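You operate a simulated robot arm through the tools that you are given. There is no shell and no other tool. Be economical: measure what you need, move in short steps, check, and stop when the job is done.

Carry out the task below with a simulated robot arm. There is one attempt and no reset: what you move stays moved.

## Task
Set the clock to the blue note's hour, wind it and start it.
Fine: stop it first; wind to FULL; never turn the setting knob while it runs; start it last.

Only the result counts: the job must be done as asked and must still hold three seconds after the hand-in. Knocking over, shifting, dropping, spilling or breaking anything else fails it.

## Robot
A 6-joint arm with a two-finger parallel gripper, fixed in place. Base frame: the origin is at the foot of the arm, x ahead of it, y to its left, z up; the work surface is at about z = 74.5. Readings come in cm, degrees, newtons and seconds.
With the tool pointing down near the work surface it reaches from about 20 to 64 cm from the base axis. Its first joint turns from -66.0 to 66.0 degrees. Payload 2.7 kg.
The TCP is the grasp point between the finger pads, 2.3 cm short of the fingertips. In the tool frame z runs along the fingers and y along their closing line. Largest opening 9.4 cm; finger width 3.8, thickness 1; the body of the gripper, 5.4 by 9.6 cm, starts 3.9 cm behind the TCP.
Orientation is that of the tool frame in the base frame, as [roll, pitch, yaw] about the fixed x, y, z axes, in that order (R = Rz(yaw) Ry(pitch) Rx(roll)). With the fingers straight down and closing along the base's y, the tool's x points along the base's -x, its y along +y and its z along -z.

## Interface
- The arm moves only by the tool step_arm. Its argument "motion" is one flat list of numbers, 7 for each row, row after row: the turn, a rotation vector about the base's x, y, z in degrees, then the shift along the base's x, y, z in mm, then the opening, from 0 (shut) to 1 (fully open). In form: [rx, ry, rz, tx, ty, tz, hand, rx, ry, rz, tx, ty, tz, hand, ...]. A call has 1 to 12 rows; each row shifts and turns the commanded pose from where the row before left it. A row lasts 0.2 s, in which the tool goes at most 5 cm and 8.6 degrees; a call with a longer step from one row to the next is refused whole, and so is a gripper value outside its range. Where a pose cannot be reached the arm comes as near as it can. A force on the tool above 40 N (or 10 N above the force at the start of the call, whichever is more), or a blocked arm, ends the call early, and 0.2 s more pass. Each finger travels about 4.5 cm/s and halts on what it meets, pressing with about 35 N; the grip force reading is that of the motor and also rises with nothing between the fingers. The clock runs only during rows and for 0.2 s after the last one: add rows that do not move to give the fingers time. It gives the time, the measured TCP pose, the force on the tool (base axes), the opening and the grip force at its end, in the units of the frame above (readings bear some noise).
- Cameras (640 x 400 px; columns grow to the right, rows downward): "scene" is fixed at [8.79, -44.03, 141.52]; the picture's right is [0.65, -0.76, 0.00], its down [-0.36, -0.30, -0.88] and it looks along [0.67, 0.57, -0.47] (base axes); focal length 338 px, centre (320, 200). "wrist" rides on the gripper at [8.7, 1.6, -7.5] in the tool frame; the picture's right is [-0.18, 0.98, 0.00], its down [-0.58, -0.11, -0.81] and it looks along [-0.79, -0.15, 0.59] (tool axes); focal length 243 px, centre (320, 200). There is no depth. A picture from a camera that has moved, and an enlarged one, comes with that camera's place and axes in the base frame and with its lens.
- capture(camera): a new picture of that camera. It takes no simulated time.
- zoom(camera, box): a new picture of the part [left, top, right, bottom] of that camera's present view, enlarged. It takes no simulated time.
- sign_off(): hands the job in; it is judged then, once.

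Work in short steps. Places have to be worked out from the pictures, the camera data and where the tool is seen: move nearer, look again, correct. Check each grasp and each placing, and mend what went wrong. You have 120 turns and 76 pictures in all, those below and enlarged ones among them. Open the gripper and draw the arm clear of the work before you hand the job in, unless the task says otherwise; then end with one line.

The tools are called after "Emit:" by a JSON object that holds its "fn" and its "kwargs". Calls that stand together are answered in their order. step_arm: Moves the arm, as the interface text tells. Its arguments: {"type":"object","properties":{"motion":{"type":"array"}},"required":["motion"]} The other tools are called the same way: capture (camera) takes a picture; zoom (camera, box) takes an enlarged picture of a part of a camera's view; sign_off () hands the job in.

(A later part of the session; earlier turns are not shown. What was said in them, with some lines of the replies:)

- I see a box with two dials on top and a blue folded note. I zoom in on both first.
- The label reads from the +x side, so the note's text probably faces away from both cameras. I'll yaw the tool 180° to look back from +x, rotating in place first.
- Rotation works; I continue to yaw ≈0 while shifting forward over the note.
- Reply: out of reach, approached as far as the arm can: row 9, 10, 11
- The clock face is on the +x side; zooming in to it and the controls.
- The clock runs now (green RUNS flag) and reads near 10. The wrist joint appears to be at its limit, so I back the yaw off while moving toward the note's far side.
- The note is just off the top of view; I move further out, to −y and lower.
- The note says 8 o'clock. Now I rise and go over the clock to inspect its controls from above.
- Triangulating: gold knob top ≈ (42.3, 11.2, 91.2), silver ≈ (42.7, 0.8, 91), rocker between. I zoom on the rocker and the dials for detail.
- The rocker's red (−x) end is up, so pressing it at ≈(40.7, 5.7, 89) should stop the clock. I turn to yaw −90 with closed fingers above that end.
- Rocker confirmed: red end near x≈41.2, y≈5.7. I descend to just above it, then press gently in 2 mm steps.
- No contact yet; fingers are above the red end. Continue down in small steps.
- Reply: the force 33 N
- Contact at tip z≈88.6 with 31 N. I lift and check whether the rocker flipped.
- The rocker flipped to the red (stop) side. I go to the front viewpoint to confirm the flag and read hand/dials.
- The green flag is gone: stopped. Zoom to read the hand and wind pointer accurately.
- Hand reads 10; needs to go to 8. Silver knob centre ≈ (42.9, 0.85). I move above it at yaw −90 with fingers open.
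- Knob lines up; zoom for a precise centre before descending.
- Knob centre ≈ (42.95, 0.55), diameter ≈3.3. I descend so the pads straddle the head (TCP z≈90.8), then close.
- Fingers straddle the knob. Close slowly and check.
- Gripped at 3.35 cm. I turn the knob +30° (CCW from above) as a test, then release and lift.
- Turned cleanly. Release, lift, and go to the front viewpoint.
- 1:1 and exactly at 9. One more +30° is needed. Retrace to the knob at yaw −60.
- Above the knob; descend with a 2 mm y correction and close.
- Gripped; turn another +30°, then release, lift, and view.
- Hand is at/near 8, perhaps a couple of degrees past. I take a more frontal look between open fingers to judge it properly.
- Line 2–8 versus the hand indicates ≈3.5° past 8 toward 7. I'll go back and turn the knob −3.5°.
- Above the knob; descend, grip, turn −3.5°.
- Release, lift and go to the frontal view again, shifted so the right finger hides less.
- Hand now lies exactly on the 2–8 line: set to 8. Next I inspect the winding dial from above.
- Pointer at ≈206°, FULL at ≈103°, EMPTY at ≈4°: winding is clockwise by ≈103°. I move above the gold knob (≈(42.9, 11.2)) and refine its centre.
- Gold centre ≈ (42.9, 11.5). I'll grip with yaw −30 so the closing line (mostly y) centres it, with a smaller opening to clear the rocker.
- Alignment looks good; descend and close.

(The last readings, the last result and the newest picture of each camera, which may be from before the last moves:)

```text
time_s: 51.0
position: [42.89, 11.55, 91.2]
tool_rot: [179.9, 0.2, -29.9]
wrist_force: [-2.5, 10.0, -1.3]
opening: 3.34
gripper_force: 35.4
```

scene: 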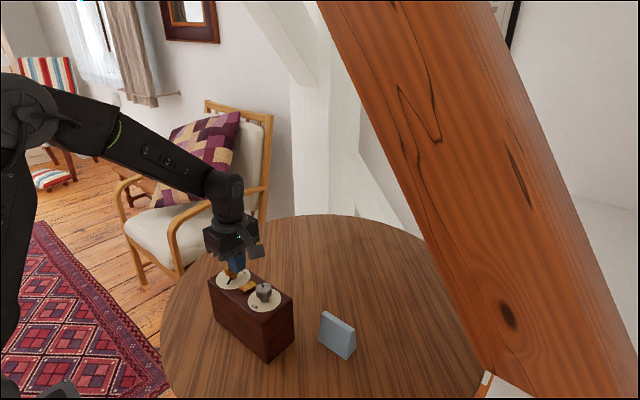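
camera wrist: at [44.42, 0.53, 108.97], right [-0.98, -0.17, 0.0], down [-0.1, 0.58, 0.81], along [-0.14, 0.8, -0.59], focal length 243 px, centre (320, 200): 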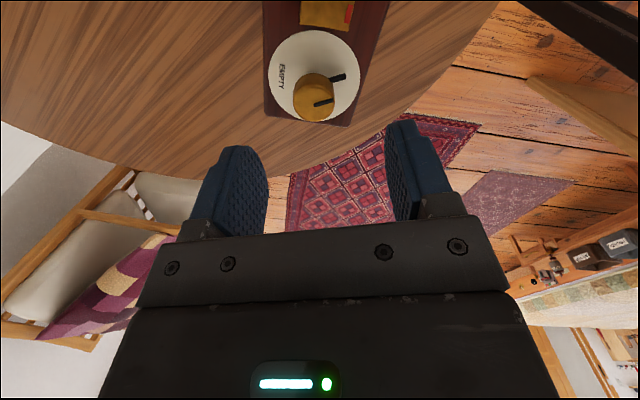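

Gripped (3.34 cm), a slight +y force, so nudge 1 mm and turn clockwise 88°.

Emit:
{"fn": "step_arm", "kwargs": {"motion": [0, 0, 0, 0, 1, 0, 0.3, 0, 0, -8, 0, 0, 0, 0.3, 0, 0, -8, 0, 0, 0, 0.3, 0, 0, -8, 0, 0, 0, 0.3, 0, 0, -8, 0, 0, 0, 0.3, 0, 0, -8, 0, 0, 0, 0.3, 0, 0, -8, 0, 0, 0, 0.3, 0, 0, -8, 0, 0, 0, 0.3, 0, 0, -8, 0, 0, 0, 0.3, 0, 0, -8, 0, 0, 0, 0.3, 0, 0, -8, 0, 0, 0, 0.3, 0, 0, -8, 0, 0, 0, 0.3]}}

Emit:
{"fn": "zoom", "kwargs": {"camera": "scene", "box": [190, 220, 290, 300]}}

```text
time_s: 53.6
position: [42.85, 11.47, 91.22]
tool_rot: [-180.0, 0.1, -118.2]
wrist_force: [6.6, 0.9, 0.2]
opening: 3.37
gripper_force: 35.3
```

```text
5.00 times, centred on (240, 260) of scene
camera zoom: at [8.81, -44.03, 141.52], right [0.65, -0.76, 0.0], down [-0.36, -0.3, -0.88], along [0.67, 0.57, -0.47], focal length 1692 px, centre (720, -100)
```

zoom: 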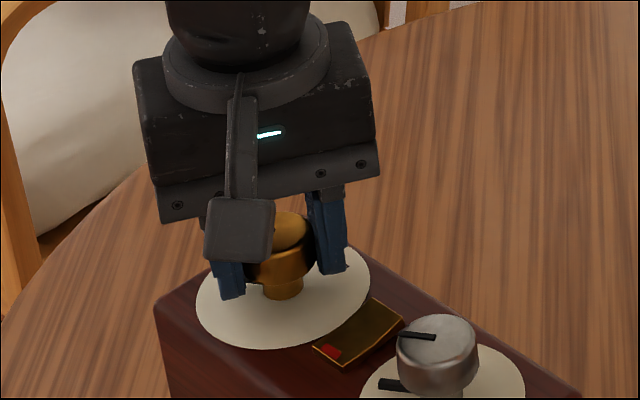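

Turned 88° cleanly. Release, lift, and rotate to look from −x where FULL is unobstructed.

Emit:
{"fn": "step_arm", "kwargs": {"motion": [0, 0, 0, 0, 0, 0, 0.5, 0, 0, 0, 0, 0, 0, 0.56, 0, 0, 0, 0, 0, 25, 0.56, 0, 0, 0, 0, 0, 35, 0.56, 0, 0, -8, 0, 0, 30, 0.6, 0, 0, -8, 0, 0, 10, 0.6, 0, 0, -8, 0, 0, 0, 0.6, 0, 0, -8, 0, 0, 0, 0.6, 0, 0, -8, 0, 0, 0, 0.6, 0, 0, -8, 0, 0, 0, 0.6, 0, 0, -8, -10, 0, 0, 0.6, 0, 0, 0, 0, 0, 0, 0.6]}}

Emit:
{"fn": "capture", "kwargs": {"camera": "wrist"}}

```text
time_s: 56.2
position: [41.92, 11.5, 101.27]
tool_rot: [180.0, 0.1, -174.1]
wrist_force: [1.1, -0.4, -0.3]
opening: 5.65
gripper_force: 0.2
```

```text
33 pictures are left
camera wrist: at [33.02, 12.29, 108.65], right [0.08, 1.0, 0.0], down [0.59, -0.05, 0.81], along [0.8, -0.06, -0.59], focal length 243 px, centre (320, 200)
```

wrist: 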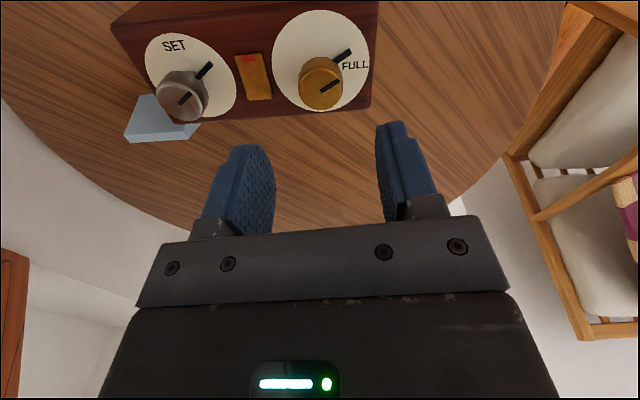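

Emit:
{"fn": "zoom", "kwargs": {"camera": "wrist", "box": [260, 0, 390, 120]}}

```text
3.33 times, centred on (325, 60) of wrist
camera zoom: at [33.02, 12.29, 108.65], right [0.08, 1.0, 0.0], down [0.59, -0.05, 0.81], along [0.8, -0.06, -0.59], focal length 809 px, centre (303, 667)
```

zoom: 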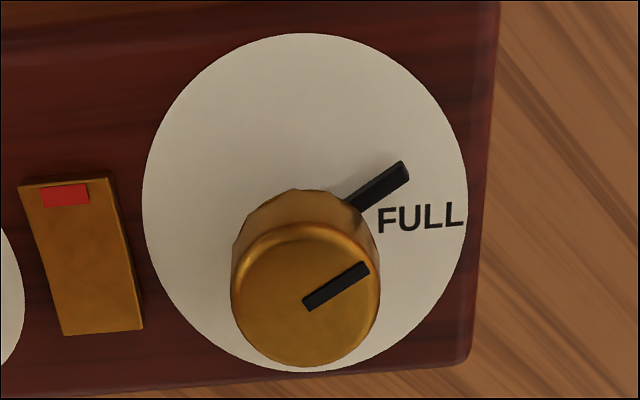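

FULL is at ≈90° (perspective-corrected), pointer at ≈118°: about 27° more. I re-grip at yaw −150 and turn −27°.

Emit:
{"fn": "step_arm", "kwargs": {"motion": [0, 0, 8, 9, 0, 0, 0.56, 0, 0, 8, 0, 0, 0, 0.56, 0, 0, 8, 0, 0, -30, 0.56, 0, 0, 0, 0, 0, -30, 0.56, 0, 0, 0, 0, 0, -30, 0.56, 0, 0, 0, 0, 0, -11, 0.56, 0, 0, 0, 0, 0, 0, 0.56, 0, 0, 0, 0, 0, 0, 0.45, 0, 0, 0, 0, 0, 0, 0.3, 0, 0, 0, 0, 0, 0, 0.3, 0, 0, 0, 0, 0, 0, 0.3, 0, 0, 0, 0, 0, 0, 0.3]}}

```text
time_s: 58.8
position: [42.87, 11.54, 91.21]
tool_rot: [179.8, 0.1, -150.0]
wrist_force: [6.0, -7.7, -0.5]
opening: 3.29
gripper_force: 34.9
```

Gripped; turn −27°, release, lift and view from −x.

Emit:
{"fn": "step_arm", "kwargs": {"motion": [0, 0, -6, 0, 0, 0, 0.3, 0, 0, -6, 0, 0, 0, 0.3, 0, 0, -6, 0, 0, 0, 0.3, 0, 0, -6, 0, 0, 0, 0.3, 0, 0, -3, 0, 0, 0, 0.3, 0, 0, 0, 0, 0, 0, 0.3]}}

Emit:
{"fn": "step_arm", "kwargs": {"motion": [0, 0, 0, 0, 0, 0, 0.5, 0, 0, 0, 0, 0, 0, 0.56, 0, 0, 0, 0, 0, 25, 0.56, 0, 0, 0, 0, 0, 35, 0.56, 0, 0, 0, -10, 0, 40, 0.56, 0, 0, 0, 0, 0, 0, 0.56]}}

Emit:
{"fn": "zoom", "kwargs": {"camera": "wrist", "box": [260, 0, 390, 120]}}

```text
time_s: 60.2
position: [42.84, 11.54, 91.23]
tool_rot: [179.9, 0.2, -177.0]
wrist_force: [5.6, -5.1, 0.4]
opening: 3.3
gripper_force: 34.9
```

```text
time_s: 61.6
position: [41.73, 11.46, 101.19]
tool_rot: [179.9, 0.1, -177.0]
wrist_force: [0.1, 0.6, -0.9]
opening: 5.27
gripper_force: 0.1
```

```text
3.33 times, centred on (325, 60) of wrist
camera zoom: at [32.93, 12.74, 108.56], right [0.13, 0.99, 0.0], down [0.58, -0.08, 0.81], along [0.8, -0.11, -0.59], focal length 809 px, centre (303, 667)
```

zoom: 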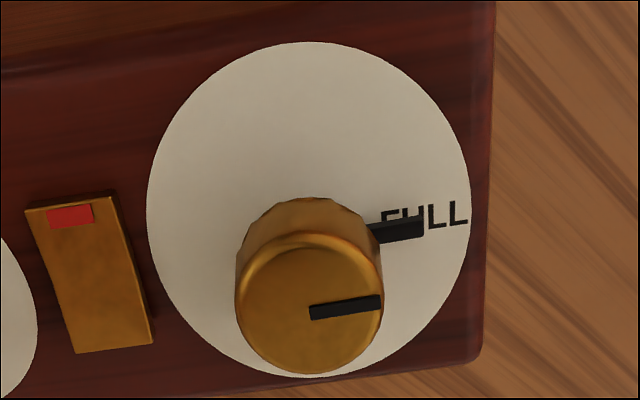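

Pointer is essentially on FULL, perhaps ≈3° short. I nudge −3° and watch for a stop.

Emit:
{"fn": "step_arm", "kwargs": {"motion": [0, 0, 8, 11, 0, 0, 0.56, 0, 0, 8, 0, 0, -30, 0.56, 0, 0, 0, 0, 0, -35, 0.56, 0, 0, 0, 0, 0, -35, 0.56, 0, 0, 0, 0, 0, 0, 0.56, 0, 0, 0, 0, 0, 0, 0.45, 0, 0, 0, 0, 0, 0, 0.3, 0, 0, 0, 0, 0, 0, 0.3, 0, 0, 0, 0, 0, 0, 0.3, 0, 0, -1.5, 0, 0, 0, 0.3, 0, 0, -1.5, 0, 0, 0, 0.3, 0, 0, 0, 0, 0, 0, 0.3]}}

Emit:
{"fn": "step_arm", "kwargs": {"motion": [0, 0, 0, 0, 0, 0, 0.5, 0, 0, 0, 0, 0, 0, 0.56, 0, 0, 0, 0, 0, 25, 0.56, 0, 0, 0, 0, 0, 35, 0.56, 0, 0, -8, -10, 0, 40, 0.56, 0, 0, -6, 0, 0, 0, 0.56, 0, 0, 0, 0, 0, 0, 0.56]}}

Emit:
{"fn": "zoom", "kwargs": {"camera": "wrist", "box": [260, 0, 390, 120]}}

```text
time_s: 64.2
position: [42.8, 11.57, 90.97]
tool_rot: [179.8, 0.1, -164.0]
wrist_force: [-0.8, 3.0, -0.1]
opening: 3.37
gripper_force: 35.0
```

```text
time_s: 65.8
position: [41.9, 11.53, 101.23]
tool_rot: [179.9, 0.1, -178.0]
wrist_force: [-0.3, -0.2, -0.5]
opening: 5.26
gripper_force: 0.0
```

```text
3.33 times, centred on (325, 60) of wrist
camera zoom: at [33.1, 12.94, 108.65], right [0.15, 0.99, 0.0], down [0.58, -0.09, 0.81], along [0.8, -0.12, -0.59], focal length 809 px, centre (303, 667)
```

zoom: 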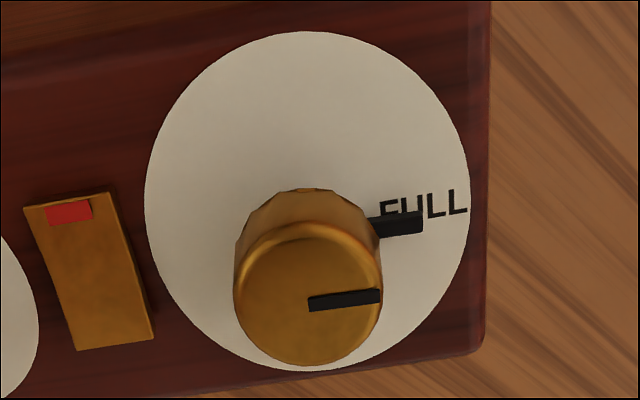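

Pointer is parallel to and on FULL. Now go to the rocker's +x end (≈(44.0, 6.0)) with closed fingers at yaw −90.

Emit:
{"fn": "step_arm", "kwargs": {"motion": [0, 0, 8, 2, -5, 0, 0, 0, 0, 8, 2, -5, 0, 0, 0, 0, 8, 2, -5, 0, 0, 0, 0, 8, 2, -5, 0, 0, 0, 0, 8, 2, -5, 0, 0, 0, 0, 8, 2, -5, 0, 0, 0, 0, 8, 2, -5, 0, 0, 0, 0, 8, 2, -5, 0, 0, 0, 0, 8, 2, -5, 0, 0, 0, 0, 8, 2, -5, -20, 0, 0, 0, 8, 1, -5, -20, 0, 0, 0, 0, 0, 0, 0, 0]}}

Emit:
{"fn": "zoom", "kwargs": {"camera": "wrist", "box": [200, 0, 400, 160]}}

```text
time_s: 68.4
position: [43.95, 5.94, 97.15]
tool_rot: [180.0, 0.1, -90.0]
wrist_force: [-0.6, -0.4, 0.3]
opening: 0.0
gripper_force: 35.5
```

```text
2.50 times, centred on (300, 80) of wrist
camera zoom: at [42.34, -2.57, 104.53], right [-0.98, 0.18, 0.0], down [0.11, 0.58, 0.81], along [0.15, 0.79, -0.59], focal length 606 px, centre (370, 500)
```

zoom: 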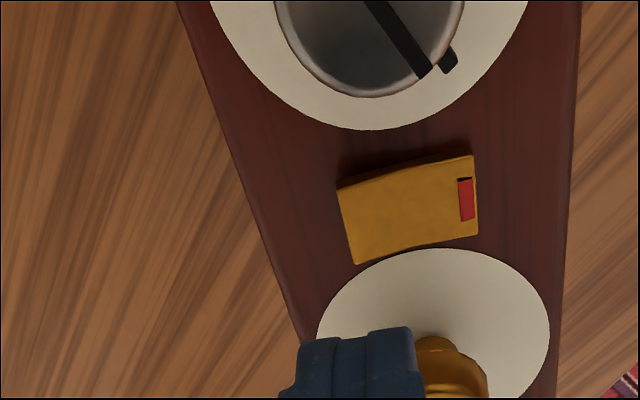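

Rocker's +x edge at x≈44.5; 44.0 is right. Press down gently.

Emit:
{"fn": "step_arm", "kwargs": {"motion": [0, 0, 0, 0, -1, -25, 0, 0, 0, 0, 0, 0, -25, 0, 0, 0, 0, 0, 0, -7, 0, 0, 0, 0, 0, 0, -1.5, 0, 0, 0, 0, 0, 0, -1.5, 0, 0, 0, 0, 0, 0, -1.5, 0, 0, 0, 0, 0, 0, -1.5, 0, 0, 0, 0, 0, 0, 0, 0]}}

```text
time_s: 70.2
position: [44.02, 5.98, 90.96]
tool_rot: [-179.9, 0.2, -89.9]
wrist_force: [-4.0, -4.3, 28.0]
opening: 0.01
gripper_force: 34.6
```

28 N contact, similar to the first press. Lift and go to the front view to check.

Emit:
{"fn": "step_arm", "kwargs": {"motion": [0, 0, 0, 0, 0, 15, 0, 0, 0, 0, 0, 0, 35, 0, 0, 0, 8.5, 12, 0, 25, 0, 0, 0, 8.5, 12, 0, 20, 0, 0, 0, 8.5, 12, 0, 0, 0, 0, 0, 8.5, 12, 0, 0, 0.3, 0, 0, 8.5, 12, 0, 0, 0.6, 0, 0, 8.5, 12, 0, 0, 1, 0, 0, 8.5, 12, 0, 0, 1, 0, 0, 8.5, 12, 0, 0, 1, 0, 0, 8.5, 0, 0, 0, 1, 0, 0, 8.5, 0, 0, 0, 1]}}

Emit:
{"fn": "capture", "kwargs": {"camera": "wrist"}}

Emit:
{"fn": "zoom", "kwargs": {"camera": "wrist", "box": [220, 10, 460, 170]}}

```text
time_s: 72.8
position: [53.62, 6.03, 100.36]
tool_rot: [179.8, 0.0, -4.7]
wrist_force: [0.2, 0.0, 0.5]
opening: 9.43
gripper_force: 0.0
```

```text
28 pictures are left
camera wrist: at [62.01, 3.68, 107.73], right [-0.27, -0.96, 0.0], down [-0.57, 0.16, 0.81], along [-0.78, 0.21, -0.59], focal length 243 px, centre (320, 200)
```

wrist: 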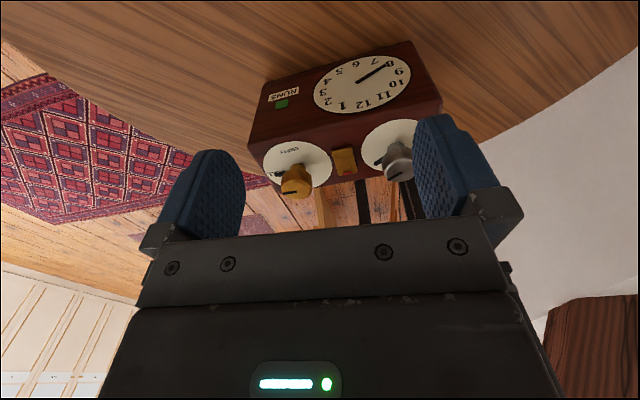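

```text
2.50 times, centred on (340, 90) of wrist
camera zoom: at [62.01, 3.68, 107.73], right [-0.27, -0.96, 0.0], down [-0.57, 0.16, 0.81], along [-0.78, 0.21, -0.59], focal length 606 px, centre (270, 475)
```

zoom: 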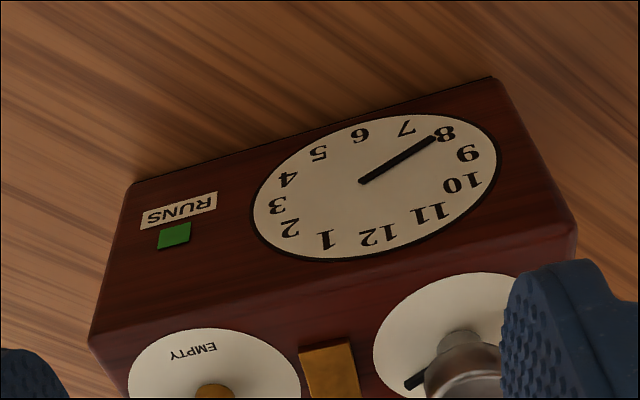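

Green RUNS flag is showing, hand at 8, wind at FULL. I raise the arm clear and then hand in.

Emit:
{"fn": "step_arm", "kwargs": {"motion": [0, 0, 0, -10, 0, 40, 1, 0, 0, 0, -10, 0, 40, 1, 0, 0, 0, -10, 0, 40, 1, 0, 0, 0, 0, 0, 0, 1]}}

Emit:
{"fn": "capture", "kwargs": {"camera": "scene"}}

```text
time_s: 73.8
position: [50.55, 5.85, 112.26]
tool_rot: [179.9, 0.1, -5.0]
wrist_force: [-0.5, 0.1, 0.9]
opening: 9.38
gripper_force: 0.1
```

```text
26 pictures are left
```

scene: 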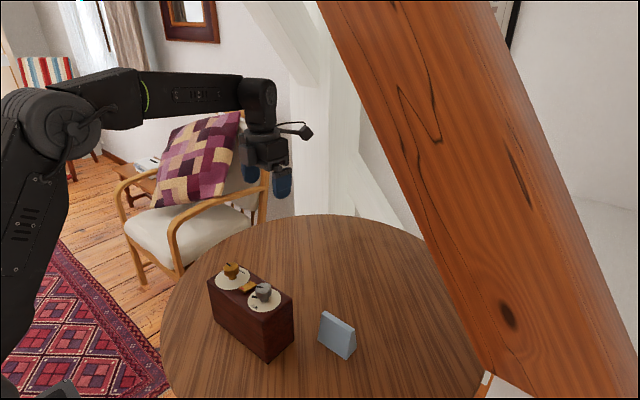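

Everything is in place and undisturbed; handing in.

Emit:
{"fn": "sign_off", "kwargs": {}}

```text
The job is handed in.
```

I stopped the clock, set it to 8 o'clock as the blue note says, wound it to FULL and started it last; the green RUNS flag was showing when I handed the job in.
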